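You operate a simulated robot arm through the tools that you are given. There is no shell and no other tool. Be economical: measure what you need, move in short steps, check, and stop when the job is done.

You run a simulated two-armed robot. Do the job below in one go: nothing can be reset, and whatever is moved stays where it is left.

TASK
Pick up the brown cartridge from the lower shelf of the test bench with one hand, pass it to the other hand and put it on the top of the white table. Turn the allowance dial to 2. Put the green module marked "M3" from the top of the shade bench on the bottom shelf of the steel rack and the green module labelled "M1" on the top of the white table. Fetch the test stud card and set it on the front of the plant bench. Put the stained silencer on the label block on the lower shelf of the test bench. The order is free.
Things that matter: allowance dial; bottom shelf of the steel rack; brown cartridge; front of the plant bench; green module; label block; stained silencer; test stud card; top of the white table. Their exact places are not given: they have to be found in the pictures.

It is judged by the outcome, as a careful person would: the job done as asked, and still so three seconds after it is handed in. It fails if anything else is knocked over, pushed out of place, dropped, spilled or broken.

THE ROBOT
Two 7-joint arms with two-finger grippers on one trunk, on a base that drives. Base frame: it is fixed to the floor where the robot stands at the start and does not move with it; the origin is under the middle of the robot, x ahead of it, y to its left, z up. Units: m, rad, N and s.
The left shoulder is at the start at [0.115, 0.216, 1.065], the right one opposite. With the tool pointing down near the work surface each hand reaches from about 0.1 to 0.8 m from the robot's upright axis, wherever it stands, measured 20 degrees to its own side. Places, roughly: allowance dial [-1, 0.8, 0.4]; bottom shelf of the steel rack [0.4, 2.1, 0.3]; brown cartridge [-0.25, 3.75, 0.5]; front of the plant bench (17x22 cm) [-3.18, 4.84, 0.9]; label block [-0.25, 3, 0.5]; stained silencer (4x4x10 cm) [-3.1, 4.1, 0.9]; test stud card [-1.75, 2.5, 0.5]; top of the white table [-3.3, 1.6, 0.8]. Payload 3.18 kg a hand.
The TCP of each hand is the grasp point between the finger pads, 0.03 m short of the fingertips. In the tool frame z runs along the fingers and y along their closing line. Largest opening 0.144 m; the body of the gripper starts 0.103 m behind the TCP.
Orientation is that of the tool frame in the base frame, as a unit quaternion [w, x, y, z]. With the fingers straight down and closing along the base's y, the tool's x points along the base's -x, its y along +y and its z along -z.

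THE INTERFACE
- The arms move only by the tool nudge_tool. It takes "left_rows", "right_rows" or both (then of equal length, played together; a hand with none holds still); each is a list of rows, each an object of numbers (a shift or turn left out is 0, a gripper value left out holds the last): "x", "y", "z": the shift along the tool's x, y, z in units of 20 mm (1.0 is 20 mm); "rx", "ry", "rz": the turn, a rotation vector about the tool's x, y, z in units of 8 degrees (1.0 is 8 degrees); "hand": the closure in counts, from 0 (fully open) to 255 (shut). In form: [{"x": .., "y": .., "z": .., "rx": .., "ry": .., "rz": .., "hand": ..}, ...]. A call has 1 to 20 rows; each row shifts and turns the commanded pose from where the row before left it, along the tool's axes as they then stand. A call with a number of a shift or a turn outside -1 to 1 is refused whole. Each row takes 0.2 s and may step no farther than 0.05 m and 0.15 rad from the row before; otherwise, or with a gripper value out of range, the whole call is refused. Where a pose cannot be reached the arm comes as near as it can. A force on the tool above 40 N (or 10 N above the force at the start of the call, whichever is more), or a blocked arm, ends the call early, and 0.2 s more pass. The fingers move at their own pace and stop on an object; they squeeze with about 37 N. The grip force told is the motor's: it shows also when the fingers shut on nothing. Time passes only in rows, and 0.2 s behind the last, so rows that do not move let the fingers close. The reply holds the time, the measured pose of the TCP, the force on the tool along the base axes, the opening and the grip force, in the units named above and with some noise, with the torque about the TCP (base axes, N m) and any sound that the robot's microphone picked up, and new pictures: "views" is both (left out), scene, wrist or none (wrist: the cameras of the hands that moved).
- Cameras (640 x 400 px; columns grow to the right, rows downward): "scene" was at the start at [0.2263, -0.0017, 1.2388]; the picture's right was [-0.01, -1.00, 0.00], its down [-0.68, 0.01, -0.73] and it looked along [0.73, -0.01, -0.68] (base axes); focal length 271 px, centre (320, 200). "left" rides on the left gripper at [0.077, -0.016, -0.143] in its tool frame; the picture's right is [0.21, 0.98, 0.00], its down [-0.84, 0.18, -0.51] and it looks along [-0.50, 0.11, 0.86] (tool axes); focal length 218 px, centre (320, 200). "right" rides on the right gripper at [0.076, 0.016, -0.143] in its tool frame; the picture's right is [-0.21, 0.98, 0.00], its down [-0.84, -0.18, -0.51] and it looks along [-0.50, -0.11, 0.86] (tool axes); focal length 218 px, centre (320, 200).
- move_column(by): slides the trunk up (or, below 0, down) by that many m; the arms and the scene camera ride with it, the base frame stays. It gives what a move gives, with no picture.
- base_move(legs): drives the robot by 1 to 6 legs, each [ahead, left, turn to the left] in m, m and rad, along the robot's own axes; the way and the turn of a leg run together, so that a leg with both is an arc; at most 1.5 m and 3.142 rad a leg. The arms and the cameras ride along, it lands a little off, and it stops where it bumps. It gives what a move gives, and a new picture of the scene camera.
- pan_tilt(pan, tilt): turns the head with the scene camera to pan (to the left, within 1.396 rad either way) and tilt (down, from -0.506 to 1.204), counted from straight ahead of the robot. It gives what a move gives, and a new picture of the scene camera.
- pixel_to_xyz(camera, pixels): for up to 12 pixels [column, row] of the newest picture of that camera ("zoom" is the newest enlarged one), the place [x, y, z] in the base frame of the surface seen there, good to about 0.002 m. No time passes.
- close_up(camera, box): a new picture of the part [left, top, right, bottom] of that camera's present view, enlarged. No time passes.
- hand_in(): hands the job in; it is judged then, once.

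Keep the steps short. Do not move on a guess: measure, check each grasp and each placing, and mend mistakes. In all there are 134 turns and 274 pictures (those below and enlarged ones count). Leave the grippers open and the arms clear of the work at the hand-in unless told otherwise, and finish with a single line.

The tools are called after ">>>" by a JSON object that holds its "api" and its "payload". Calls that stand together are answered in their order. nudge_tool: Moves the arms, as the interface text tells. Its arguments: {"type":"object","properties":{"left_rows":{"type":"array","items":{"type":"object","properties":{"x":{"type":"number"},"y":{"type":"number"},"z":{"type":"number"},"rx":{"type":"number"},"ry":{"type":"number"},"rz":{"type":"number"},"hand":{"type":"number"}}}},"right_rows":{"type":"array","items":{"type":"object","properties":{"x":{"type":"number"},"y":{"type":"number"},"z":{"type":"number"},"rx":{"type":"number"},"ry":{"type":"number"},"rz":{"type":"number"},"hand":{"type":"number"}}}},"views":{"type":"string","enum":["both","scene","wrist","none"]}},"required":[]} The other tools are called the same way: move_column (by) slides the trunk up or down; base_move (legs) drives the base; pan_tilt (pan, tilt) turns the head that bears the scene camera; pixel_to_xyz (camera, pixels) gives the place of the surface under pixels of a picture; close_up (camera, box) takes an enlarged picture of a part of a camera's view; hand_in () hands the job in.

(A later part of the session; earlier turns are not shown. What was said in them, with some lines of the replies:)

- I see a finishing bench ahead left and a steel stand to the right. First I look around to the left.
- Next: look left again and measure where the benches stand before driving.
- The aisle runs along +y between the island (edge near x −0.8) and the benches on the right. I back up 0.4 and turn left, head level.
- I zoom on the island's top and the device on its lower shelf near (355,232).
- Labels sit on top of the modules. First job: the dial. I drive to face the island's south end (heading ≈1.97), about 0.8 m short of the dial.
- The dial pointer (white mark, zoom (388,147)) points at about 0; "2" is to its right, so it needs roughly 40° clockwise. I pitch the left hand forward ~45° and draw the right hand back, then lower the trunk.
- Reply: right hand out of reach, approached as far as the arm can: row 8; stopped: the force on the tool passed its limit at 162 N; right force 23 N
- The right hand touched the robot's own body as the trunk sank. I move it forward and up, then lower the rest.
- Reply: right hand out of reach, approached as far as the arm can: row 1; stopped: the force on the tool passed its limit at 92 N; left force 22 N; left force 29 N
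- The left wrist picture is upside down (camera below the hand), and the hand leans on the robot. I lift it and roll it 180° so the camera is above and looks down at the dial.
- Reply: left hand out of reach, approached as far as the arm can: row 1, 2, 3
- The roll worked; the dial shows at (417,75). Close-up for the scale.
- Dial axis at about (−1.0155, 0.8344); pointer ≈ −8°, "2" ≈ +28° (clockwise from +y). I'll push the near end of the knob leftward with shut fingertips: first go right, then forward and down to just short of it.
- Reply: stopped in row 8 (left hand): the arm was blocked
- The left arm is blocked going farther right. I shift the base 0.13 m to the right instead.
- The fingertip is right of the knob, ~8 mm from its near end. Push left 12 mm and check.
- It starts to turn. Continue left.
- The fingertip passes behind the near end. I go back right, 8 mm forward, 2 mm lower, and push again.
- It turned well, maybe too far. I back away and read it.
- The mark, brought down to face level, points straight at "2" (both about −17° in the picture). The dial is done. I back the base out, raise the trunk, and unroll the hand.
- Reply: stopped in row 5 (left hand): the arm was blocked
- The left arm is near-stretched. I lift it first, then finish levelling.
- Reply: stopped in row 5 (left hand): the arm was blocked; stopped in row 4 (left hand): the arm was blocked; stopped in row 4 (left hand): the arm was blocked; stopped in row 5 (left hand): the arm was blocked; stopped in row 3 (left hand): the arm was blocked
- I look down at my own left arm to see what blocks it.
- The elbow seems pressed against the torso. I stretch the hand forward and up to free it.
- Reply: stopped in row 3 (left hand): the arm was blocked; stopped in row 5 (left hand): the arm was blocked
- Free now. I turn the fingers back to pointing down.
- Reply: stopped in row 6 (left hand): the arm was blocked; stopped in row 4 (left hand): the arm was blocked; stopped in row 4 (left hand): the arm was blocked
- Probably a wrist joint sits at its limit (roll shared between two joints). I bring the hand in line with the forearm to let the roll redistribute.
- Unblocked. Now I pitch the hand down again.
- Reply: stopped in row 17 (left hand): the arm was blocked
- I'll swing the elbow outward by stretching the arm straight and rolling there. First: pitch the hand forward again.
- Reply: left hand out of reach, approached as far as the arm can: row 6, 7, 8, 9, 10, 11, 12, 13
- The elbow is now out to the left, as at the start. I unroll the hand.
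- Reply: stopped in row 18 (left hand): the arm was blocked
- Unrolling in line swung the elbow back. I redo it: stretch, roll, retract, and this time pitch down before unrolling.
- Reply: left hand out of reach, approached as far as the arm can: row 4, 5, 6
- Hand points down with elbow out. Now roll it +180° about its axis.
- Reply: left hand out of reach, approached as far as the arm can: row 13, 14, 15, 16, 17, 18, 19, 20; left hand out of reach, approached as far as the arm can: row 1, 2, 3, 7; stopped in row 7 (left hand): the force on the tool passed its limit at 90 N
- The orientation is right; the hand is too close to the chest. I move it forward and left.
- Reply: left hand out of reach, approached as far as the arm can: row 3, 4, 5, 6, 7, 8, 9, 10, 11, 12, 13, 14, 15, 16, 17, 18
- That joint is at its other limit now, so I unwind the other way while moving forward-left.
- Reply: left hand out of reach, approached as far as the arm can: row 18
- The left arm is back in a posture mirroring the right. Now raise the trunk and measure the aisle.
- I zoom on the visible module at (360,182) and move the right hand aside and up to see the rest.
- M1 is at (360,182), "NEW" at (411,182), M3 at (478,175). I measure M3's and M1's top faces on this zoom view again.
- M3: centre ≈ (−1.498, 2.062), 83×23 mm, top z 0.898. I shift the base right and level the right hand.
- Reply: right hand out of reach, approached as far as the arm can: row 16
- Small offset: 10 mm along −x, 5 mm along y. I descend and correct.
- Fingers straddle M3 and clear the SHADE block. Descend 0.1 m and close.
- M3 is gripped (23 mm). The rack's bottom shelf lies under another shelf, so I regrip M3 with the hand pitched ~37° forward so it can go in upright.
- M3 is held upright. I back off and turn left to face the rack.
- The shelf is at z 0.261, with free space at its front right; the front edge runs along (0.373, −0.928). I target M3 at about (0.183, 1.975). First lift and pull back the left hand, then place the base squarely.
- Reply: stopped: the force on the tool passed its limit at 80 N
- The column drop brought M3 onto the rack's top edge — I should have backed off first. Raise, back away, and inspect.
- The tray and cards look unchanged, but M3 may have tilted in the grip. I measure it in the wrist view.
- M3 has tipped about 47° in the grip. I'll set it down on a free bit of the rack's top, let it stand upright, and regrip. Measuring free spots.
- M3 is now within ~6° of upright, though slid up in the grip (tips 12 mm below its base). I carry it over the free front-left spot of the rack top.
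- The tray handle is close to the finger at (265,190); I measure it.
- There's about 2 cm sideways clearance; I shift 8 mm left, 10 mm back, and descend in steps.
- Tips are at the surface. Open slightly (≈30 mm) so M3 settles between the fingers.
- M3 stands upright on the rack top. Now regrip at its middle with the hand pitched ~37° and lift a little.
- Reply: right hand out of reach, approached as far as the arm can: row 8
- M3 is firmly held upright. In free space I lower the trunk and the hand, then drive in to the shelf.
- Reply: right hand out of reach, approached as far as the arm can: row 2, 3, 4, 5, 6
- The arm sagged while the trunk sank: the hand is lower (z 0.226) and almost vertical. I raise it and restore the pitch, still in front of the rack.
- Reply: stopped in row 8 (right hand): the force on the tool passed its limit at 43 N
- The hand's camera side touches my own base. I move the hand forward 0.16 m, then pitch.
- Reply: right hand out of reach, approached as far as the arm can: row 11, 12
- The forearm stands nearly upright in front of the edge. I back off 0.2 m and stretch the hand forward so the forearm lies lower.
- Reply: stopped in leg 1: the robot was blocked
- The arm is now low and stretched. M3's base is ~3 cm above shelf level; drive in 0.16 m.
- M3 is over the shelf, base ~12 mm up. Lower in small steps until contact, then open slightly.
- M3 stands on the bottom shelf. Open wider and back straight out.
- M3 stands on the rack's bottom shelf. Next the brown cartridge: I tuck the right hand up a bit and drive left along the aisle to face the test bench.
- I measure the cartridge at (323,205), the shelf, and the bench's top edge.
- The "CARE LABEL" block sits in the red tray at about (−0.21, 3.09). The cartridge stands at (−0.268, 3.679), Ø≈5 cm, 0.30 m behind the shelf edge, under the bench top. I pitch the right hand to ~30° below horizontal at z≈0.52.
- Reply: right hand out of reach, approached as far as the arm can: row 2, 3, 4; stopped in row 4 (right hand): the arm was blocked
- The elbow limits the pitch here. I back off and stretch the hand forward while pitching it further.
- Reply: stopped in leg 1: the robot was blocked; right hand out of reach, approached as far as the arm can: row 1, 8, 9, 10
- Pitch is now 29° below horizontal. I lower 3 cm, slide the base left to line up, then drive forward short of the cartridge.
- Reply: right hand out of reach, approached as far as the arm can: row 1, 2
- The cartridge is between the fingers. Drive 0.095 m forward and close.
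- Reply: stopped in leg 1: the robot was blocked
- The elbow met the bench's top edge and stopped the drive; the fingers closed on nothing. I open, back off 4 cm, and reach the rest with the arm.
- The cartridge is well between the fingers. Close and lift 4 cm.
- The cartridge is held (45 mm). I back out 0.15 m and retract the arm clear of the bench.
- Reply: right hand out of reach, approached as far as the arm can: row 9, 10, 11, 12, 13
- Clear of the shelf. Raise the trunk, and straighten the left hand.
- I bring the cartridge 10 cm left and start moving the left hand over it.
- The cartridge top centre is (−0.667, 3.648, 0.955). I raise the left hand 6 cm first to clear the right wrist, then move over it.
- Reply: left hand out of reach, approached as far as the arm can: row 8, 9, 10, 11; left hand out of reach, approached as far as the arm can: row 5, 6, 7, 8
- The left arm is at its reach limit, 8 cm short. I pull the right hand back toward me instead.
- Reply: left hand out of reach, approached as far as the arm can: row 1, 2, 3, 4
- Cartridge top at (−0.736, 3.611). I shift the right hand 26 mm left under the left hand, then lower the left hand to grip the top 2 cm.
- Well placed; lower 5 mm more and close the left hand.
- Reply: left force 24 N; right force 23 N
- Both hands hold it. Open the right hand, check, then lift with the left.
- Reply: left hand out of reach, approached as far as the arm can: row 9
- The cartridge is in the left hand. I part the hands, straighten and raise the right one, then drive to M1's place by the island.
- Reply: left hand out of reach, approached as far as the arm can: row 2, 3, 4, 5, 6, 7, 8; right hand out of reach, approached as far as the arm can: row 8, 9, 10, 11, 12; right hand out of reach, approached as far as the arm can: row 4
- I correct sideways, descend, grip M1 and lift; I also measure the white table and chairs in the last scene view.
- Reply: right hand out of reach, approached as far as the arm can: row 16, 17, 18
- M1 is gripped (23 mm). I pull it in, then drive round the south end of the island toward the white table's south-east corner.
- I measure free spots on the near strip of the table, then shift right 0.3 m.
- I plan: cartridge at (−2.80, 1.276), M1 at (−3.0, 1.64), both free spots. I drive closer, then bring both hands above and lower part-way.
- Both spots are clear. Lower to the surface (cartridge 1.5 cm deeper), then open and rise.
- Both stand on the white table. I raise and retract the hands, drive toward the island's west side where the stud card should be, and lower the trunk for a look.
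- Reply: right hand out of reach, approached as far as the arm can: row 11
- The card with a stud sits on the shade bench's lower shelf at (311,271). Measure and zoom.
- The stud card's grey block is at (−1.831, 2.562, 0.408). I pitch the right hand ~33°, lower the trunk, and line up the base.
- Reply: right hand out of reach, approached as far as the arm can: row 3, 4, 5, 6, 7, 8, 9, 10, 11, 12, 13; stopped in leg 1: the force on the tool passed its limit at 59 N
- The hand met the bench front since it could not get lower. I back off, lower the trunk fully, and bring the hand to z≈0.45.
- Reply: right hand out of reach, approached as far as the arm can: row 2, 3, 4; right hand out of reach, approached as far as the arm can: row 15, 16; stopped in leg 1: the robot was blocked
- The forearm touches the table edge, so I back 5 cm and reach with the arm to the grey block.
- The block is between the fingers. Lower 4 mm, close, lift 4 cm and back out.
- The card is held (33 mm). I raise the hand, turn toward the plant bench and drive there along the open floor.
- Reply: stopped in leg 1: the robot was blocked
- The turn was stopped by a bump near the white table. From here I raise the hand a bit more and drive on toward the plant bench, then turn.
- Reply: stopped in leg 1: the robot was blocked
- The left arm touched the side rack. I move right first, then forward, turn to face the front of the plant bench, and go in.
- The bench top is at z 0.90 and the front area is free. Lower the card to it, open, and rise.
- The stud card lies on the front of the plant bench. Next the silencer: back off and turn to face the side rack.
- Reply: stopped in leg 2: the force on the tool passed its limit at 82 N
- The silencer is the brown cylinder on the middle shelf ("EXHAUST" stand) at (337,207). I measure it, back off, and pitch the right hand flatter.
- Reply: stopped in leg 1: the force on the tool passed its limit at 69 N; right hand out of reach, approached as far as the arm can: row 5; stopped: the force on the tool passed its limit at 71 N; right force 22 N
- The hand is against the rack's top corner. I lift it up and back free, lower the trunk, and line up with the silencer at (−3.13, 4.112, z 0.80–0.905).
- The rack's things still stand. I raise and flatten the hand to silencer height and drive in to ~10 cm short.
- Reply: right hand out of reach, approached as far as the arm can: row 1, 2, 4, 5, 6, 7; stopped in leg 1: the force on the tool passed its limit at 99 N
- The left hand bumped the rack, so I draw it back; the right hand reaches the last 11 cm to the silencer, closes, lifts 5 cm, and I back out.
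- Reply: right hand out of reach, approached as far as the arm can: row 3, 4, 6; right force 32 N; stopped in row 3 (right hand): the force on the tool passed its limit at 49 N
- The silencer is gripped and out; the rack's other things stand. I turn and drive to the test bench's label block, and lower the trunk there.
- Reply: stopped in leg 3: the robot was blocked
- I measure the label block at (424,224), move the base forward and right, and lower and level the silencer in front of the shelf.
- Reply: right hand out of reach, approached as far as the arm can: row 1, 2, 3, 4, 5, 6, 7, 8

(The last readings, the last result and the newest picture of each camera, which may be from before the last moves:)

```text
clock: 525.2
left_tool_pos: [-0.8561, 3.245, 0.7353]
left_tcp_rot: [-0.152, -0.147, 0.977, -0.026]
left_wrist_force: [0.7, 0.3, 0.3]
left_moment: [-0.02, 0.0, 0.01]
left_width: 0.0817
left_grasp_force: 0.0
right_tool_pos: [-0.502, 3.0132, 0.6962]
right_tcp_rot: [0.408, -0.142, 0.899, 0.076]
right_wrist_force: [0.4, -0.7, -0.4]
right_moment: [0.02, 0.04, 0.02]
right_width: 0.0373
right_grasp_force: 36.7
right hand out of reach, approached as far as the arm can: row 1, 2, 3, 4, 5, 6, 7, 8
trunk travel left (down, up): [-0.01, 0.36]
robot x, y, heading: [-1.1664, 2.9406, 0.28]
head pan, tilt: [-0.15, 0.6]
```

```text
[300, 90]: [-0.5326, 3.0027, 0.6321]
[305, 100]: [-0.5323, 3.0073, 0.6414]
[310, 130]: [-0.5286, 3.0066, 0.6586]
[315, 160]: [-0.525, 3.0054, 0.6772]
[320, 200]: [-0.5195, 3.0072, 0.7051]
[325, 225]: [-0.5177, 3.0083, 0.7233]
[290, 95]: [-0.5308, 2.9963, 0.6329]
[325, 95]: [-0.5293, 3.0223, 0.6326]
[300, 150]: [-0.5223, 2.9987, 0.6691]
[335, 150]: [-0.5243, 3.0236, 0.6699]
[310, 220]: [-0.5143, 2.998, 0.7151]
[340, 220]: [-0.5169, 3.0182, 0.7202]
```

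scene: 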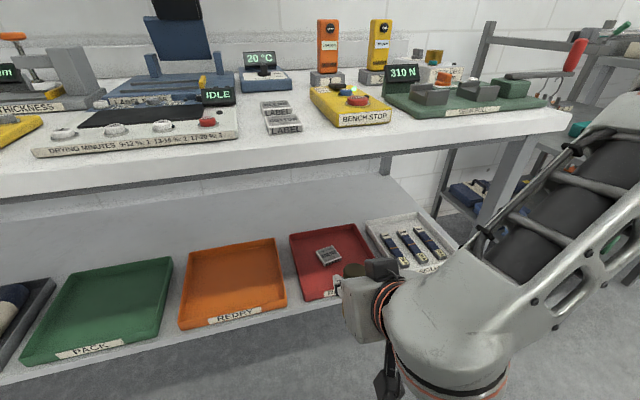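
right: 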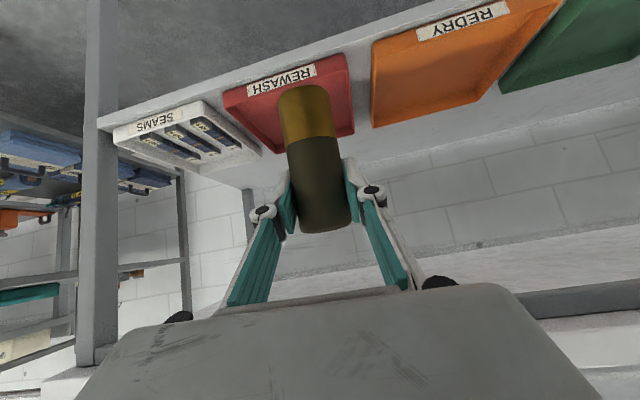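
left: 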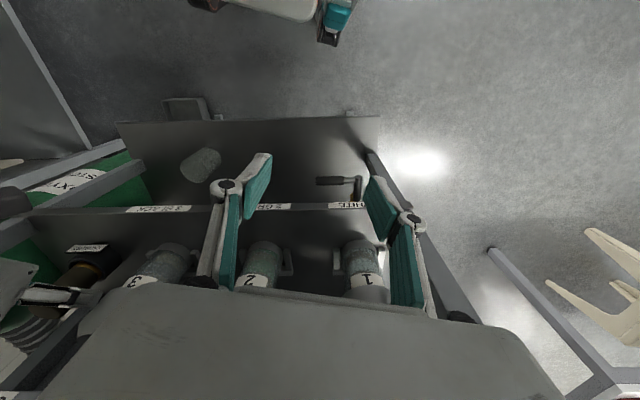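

The block's centre is (−0.20, 3.083), top z 0.442; the silencer's bottom is 68 mm below the TCP. I reach forward and down together.

>>> {"api": "nudge_tool", "payload": {"right_rows": [{"x": -0.63, "z": 0.76}, {"x": -0.63, "z": 0.76}, {"x": -0.2, "z": 0.9}, {"x": 0.2, "z": 0.9}, {"x": 0.4, "z": 0.85}, {"x": 0.6, "z": 0.7}, {"x": 0.76, "z": 0.65}, {"x": 0.76, "z": 0.65}, {"x": 0.76, "z": 0.65}, {"x": 0.76, "z": 0.65}, {"ry": -0.4}, {"ry": -0.4}, {"ry": -0.3}, {}], "views": "both"}}

>>> {"api": "pixel_to_xyz", "payload": {"camera": "right", "pixels": [[300, 90], [310, 130], [320, 200], [325, 225], [290, 95], [325, 95], [200, 100], [250, 60], [240, 90], [270, 60]]}}

```text
clock: 528.4
left_tool_pos: [-0.8557, 3.2441, 0.7355]
left_tcp_rot: [-0.152, -0.147, 0.977, -0.026]
left_wrist_force: [0.7, -0.2, 0.2]
left_moment: [0.0, -0.03, 0.0]
left_width: 0.0819
left_grasp_force: 0.1
right_tool_pos: [-0.3987, 3.0913, 0.621]
right_tcp_rot: [0.473, -0.104, 0.872, 0.071]
right_wrist_force: [0.0, -0.4, -1.2]
right_moment: [0.03, 0.0, 0.02]
right_width: 0.0373
right_grasp_force: 36.8
right hand out of reach, approached as far as the arm can: row 7, 8, 9, 10, 11, 12, 13
trunk travel left (down, up): [-0.01, 0.36]
robot x, y, heading: [-1.1646, 2.9414, 0.278]
head pan, tilt: [-0.15, 0.6]
stopped in row 14 (right hand): the arm was blocked; the commanded pose is now the measured one
```

scene: 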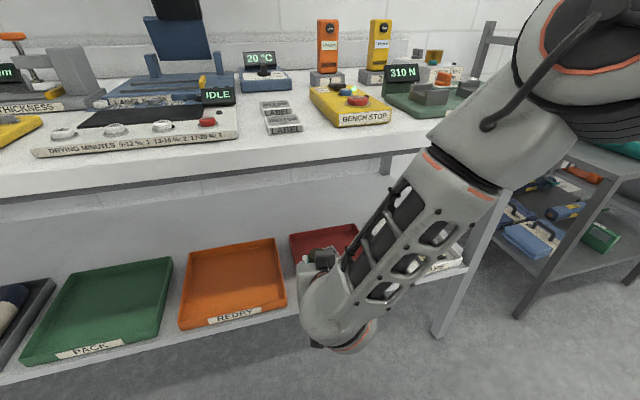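
right: 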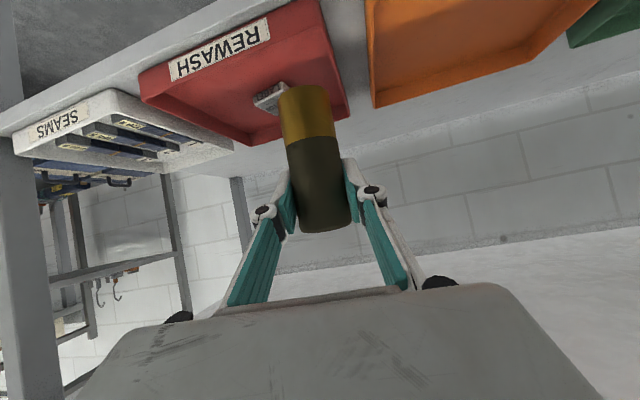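

```text
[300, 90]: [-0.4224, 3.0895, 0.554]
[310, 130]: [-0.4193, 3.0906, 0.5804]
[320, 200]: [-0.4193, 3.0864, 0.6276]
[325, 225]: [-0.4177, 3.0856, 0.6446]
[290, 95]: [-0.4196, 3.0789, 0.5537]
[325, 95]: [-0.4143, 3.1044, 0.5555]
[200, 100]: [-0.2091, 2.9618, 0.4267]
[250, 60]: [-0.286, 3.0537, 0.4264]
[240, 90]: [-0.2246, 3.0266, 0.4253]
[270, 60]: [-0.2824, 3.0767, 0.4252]
```

The silencer is upright above the red tray's front. I reach forward 0.2 m and down 0.1 m toward the block.

>>> {"api": "nudge_tool", "payload": {"right_rows": [{"x": -0.3, "y": -0.24, "z": 0.89}, {"x": -0.3, "y": -0.24, "z": 0.89}, {"x": -0.3, "y": -0.24, "z": 0.89}, {"x": -0.2, "y": -0.24, "z": 0.89}, {"x": -0.2, "y": -0.24, "z": 0.89}, {"x": -0.1, "y": -0.24, "z": 0.89}, {"x": -0.1, "y": -0.24, "z": 0.89}, {"x": 0.0, "y": -0.24, "z": 0.89}, {"x": 0.0, "y": -0.24, "z": 0.89}, {"x": 0.1, "y": -0.24, "z": 0.89}, {"x": 0.15, "y": -0.24, "z": 0.89}, {"x": 0.18, "y": -0.24, "z": 0.89}, {}], "views": "both"}}

>>> {"api": "pixel_to_xyz", "payload": {"camera": "right", "pixels": [[300, 90], [310, 130], [320, 200], [325, 225], [290, 95], [325, 95], [270, 80], [340, 80], [300, 70], [280, 60]]}}

>>> {"api": "close_up", "payload": {"camera": "right", "box": [200, 20, 420, 160]}}

```text
clock: 531.2
left_tool_pos: [-0.8569, 3.243, 0.7348]
left_tcp_rot: [-0.152, -0.146, 0.977, -0.025]
left_wrist_force: [0.3, -0.2, 0.1]
left_moment: [0.01, 0.04, 0.02]
left_width: 0.0819
left_grasp_force: 0.0
right_tool_pos: [-0.2046, 3.088, 0.5219]
right_tcp_rot: [0.472, -0.108, 0.872, 0.072]
right_wrist_force: [0.1, 0.1, -1.0]
right_moment: [-0.01, 0.02, 0.0]
right_width: 0.0373
right_grasp_force: 36.9
trunk travel left (down, up): [-0.01, 0.36]
robot x, y, heading: [-1.1674, 2.9376, 0.278]
head pan, tilt: [-0.15, 0.6]
```

scene: 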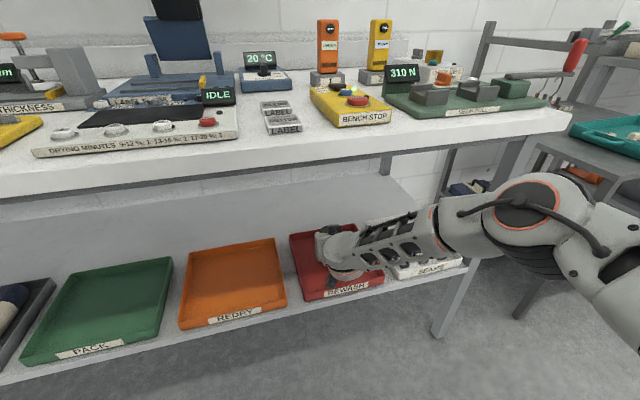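
right: 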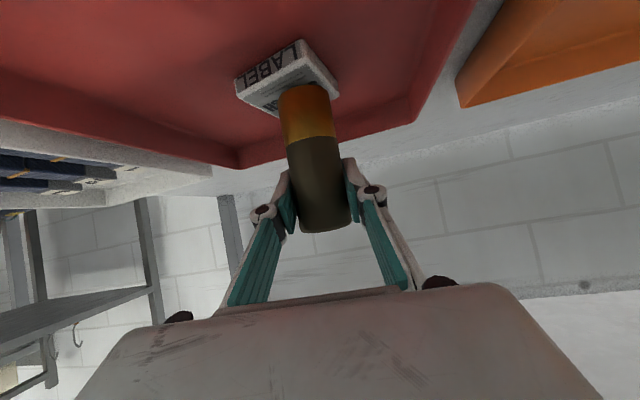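

```text
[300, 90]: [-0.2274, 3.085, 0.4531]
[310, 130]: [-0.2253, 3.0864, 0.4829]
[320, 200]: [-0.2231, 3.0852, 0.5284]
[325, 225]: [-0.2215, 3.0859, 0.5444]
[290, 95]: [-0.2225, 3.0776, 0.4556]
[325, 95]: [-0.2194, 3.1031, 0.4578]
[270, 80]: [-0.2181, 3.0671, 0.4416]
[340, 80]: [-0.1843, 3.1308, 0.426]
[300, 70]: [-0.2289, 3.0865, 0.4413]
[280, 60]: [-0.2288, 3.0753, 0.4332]
```

```text
2.86 times, centred on (310, 90) of right
5 turns are left
```

zoom: 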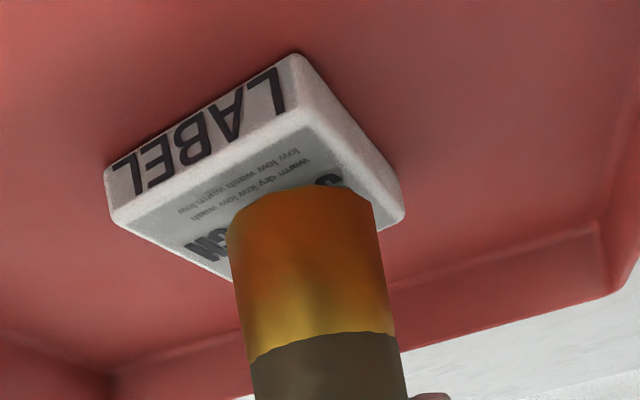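

The silencer hangs ~1 cm above the label block, 12 mm off to one side. I shift it, then lower gently to contact.

>>> {"api": "nudge_tool", "payload": {"right_rows": [{"y": -0.3}, {"y": -0.3}, {"x": 0.17, "z": 0.11}, {"x": 0.17, "z": 0.11}, {"x": 0.08, "z": 0.05}, {"x": 0.04, "z": 0.03}, {}], "views": "wrist"}}

>>> {"api": "close_up", "payload": {"camera": "right", "box": [200, 20, 420, 160]}}

>>> {"api": "pixel_to_xyz", "payload": {"camera": "right", "pixels": [[305, 95], [310, 130], [325, 225], [270, 80], [300, 70]]}}

```text
clock: 532.8
left_tool_pos: [-0.8567, 3.2444, 0.7356]
left_tcp_rot: [-0.15, -0.146, 0.977, -0.026]
left_wrist_force: [-0.4, -0.7, 0.3]
left_moment: [0.01, 0.0, -0.01]
left_width: 0.0818
left_grasp_force: 0.1
right_tool_pos: [-0.1987, 3.0784, 0.5154]
right_tcp_rot: [0.476, -0.108, 0.87, 0.072]
right_wrist_force: [-2.8, 0.3, 14.8]
right_moment: [-0.04, -0.12, 0.05]
right_width: 0.0373
right_grasp_force: 37.2
trunk travel left (down, up): [-0.01, 0.36]
robot x, y, heading: [-1.1648, 2.9406, 0.283]
head pan, tilt: [-0.15, 0.6]
```

right: 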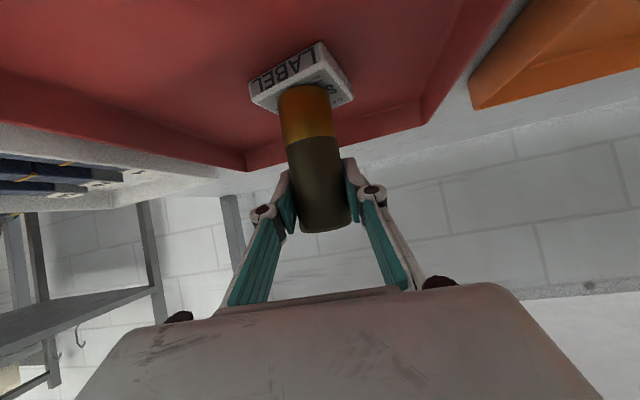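

```text
2.86 times, centred on (310, 90) of right
```

zoom: 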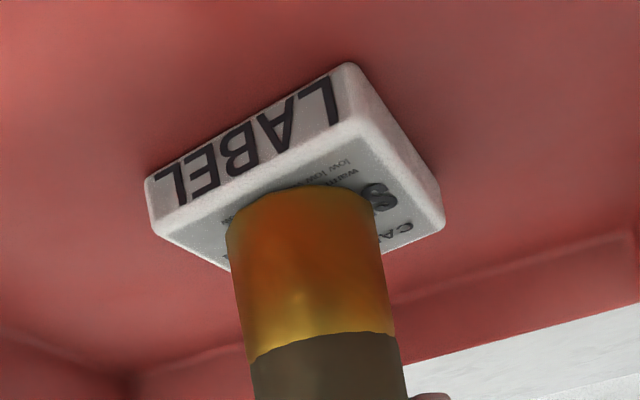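

```text
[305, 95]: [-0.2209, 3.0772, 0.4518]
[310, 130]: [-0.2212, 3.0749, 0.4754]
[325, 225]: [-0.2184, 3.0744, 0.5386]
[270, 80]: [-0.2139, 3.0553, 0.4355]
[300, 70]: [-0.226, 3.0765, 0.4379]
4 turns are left
```

It rests centred on the block with light contact. Open gently, then draw the hand straight back out.

>>> {"api": "nudge_tool", "payload": {"right_rows": [{"hand": 225}, {"hand": 200}, {"hand": 170}, {"hand": 140}, {}, {}], "views": "wrist"}}

>>> {"api": "nudge_tool", "payload": {"right_rows": [{"x": 0.5, "z": -0.82}, {"x": 0.5, "z": -0.82}, {"x": 0.5, "z": -0.82}, {"x": 0.5, "z": -0.82}, {"x": 0.5, "z": -0.82}, {"x": 0.5, "z": -0.82}, {"x": 0.5, "z": -0.82}, {"x": 0.5, "z": -0.82}, {"x": 0.5, "z": -0.82}, {"x": 0.5, "z": -0.82}, {"x": 0.5, "z": -0.82}, {"hand": 0}, {}], "views": "both"}}

```text
clock: 534.2
left_tool_pos: [-0.8558, 3.2441, 0.7355]
left_tcp_rot: [-0.153, -0.147, 0.977, -0.025]
left_wrist_force: [0.1, 0.1, 0.0]
left_moment: [0.05, -0.01, -0.01]
left_width: 0.0821
left_grasp_force: 0.1
right_tool_pos: [-0.1996, 3.0788, 0.5106]
right_tcp_rot: [0.472, -0.108, 0.872, 0.072]
right_wrist_force: [-0.2, -0.4, 1.1]
right_moment: [0.01, 0.04, 0.04]
right_width: 0.0649
right_grasp_force: 0.1
trunk travel left (down, up): [-0.01, 0.36]
robot x, y, heading: [-1.166, 2.9436, 0.281]
head pan, tilt: [-0.15, 0.6]
```

right: 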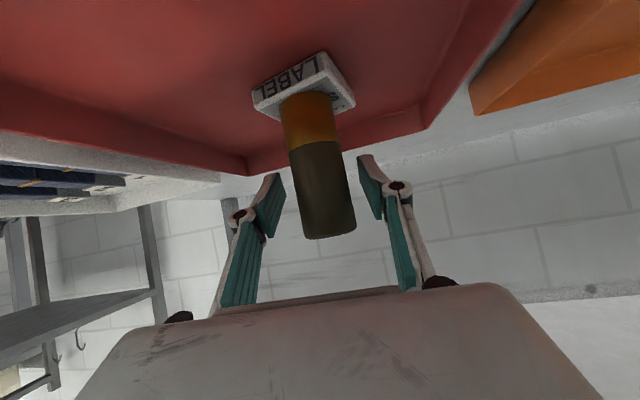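

```text
clock: 537.0
left_tool_pos: [-0.8553, 3.2445, 0.734]
left_tcp_rot: [-0.151, -0.146, 0.977, -0.025]
left_wrist_force: [-0.2, 0.2, -0.6]
left_moment: [-0.02, -0.01, 0.01]
left_width: 0.0819
left_grasp_force: 0.0
right_tool_pos: [-0.2085, 3.0749, 0.5112]
right_tcp_rot: [0.471, -0.107, 0.873, 0.071]
right_wrist_force: [0.0, -0.2, 0.6]
right_moment: [-0.01, 0.03, 0.02]
right_width: 0.1439
right_grasp_force: 0.1
right hand out of reach, approached as far as the arm can: row 1, 2, 3, 4, 5, 6, 7, 8, 9, 10, 11
trunk travel left (down, up): [-0.01, 0.36]
robot x, y, heading: [-1.1705, 2.9409, 0.278]
head pan, tilt: [-0.15, 0.6]
3 turns are left
```

scene: 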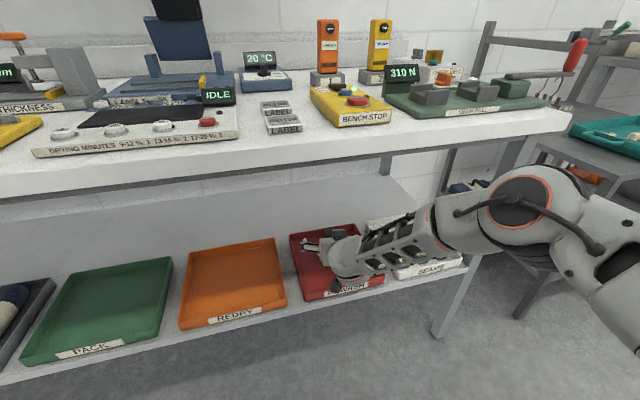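
right: 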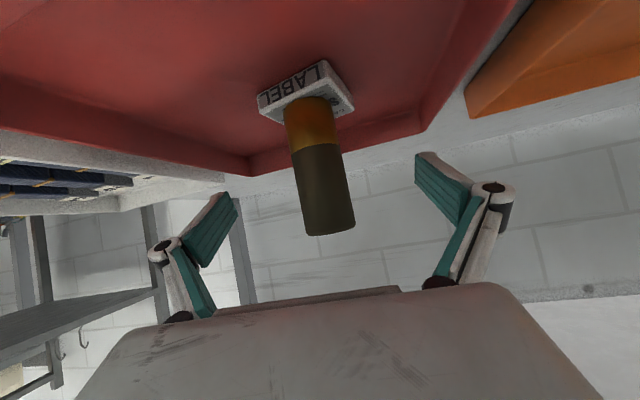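

The silencer stands on the block. I withdraw along the way I came in (back and up).

>>> {"api": "nudge_tool", "payload": {"right_rows": [{"x": 0.1, "z": -0.89}, {"x": 0.0, "y": 0.1, "z": -0.89}, {"x": 0.0, "y": 0.2, "z": -0.89}, {"x": 0.0, "y": 0.24, "z": -0.89}, {"x": 0.0, "y": 0.3, "z": -0.89}, {"x": 0.1, "y": 0.3, "z": -0.89}, {"x": 0.1, "y": 0.3, "z": -0.89}, {"x": 0.2, "y": 0.3, "z": -0.89}, {"x": 0.2, "y": 0.24, "z": -0.89}, {"x": 0.3, "y": 0.24, "z": -0.89}, {"x": 0.3, "y": 0.24, "z": -0.89}, {"x": 0.3, "y": 0.24, "z": -0.89}, {}], "left_rows": [{"hand": 0}, {}, {}, {}, {}, {}, {}, {}, {}, {}, {}, {}, {}], "views": "both"}}

```text
clock: 539.8
left_tool_pos: [-0.8561, 3.2458, 0.7345]
left_tcp_rot: [-0.152, -0.147, 0.977, -0.026]
left_wrist_force: [0.3, -0.3, 0.7]
left_moment: [-0.04, -0.03, -0.04]
left_width: 0.1442
left_grasp_force: 0.0
right_tool_pos: [-0.3423, 3.1111, 0.5834]
right_tcp_rot: [0.47, -0.107, 0.874, 0.07]
right_wrist_force: [0.0, 1.1, 0.9]
right_moment: [0.0, -0.01, -0.01]
right_width: 0.1442
right_grasp_force: 0.0
right hand out of reach, approached as far as the arm can: row 1, 2, 3, 4, 5, 6, 7, 8, 9, 10, 11
trunk travel left (down, up): [-0.01, 0.36]
robot x, y, heading: [-1.1693, 2.9398, 0.279]
head pan, tilt: [-0.15, 0.6]
2 turns are left
```

scene: 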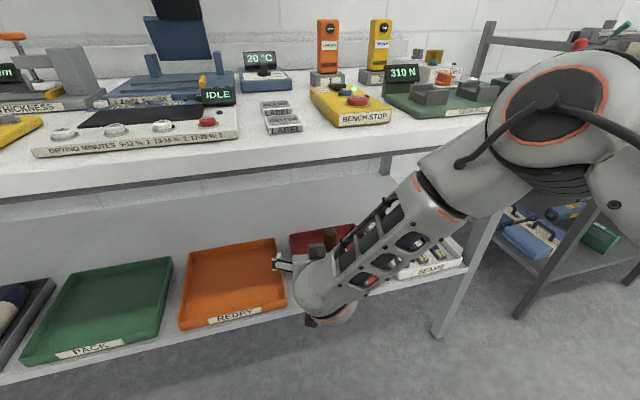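
right: 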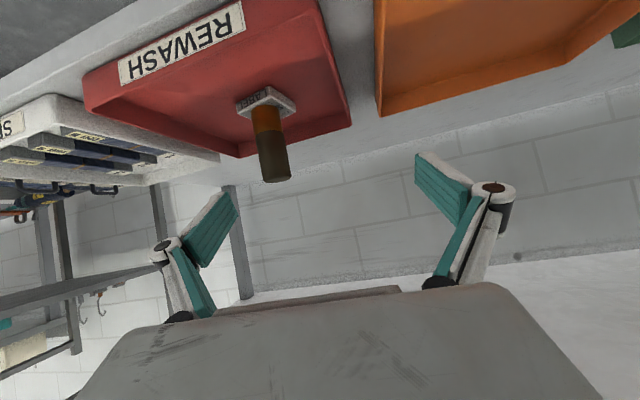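
left: 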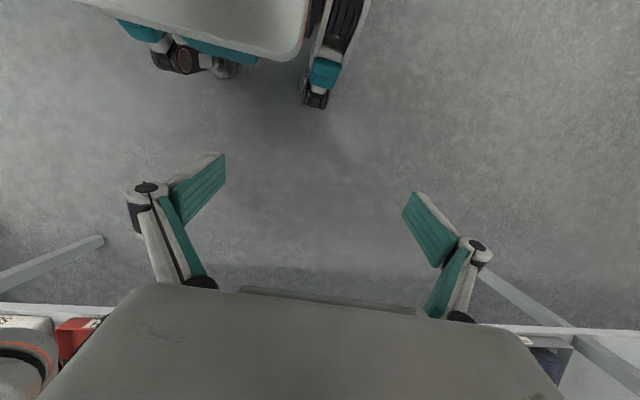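

The silencer stands upright on the label block, the right hand is clear of it, and both grippers are open. I hand the job in.

>>> {"api": "hand_in", "payload": {}}

```text
The job is handed in.
```

I handed the job in with all six items done as far as my last views showed; I did not look at most of them again at the end, and there were several bumps along the way: I hit the steel rack top, the side rack and the shade bench, and one drive was blocked next to the white table after its items were set.
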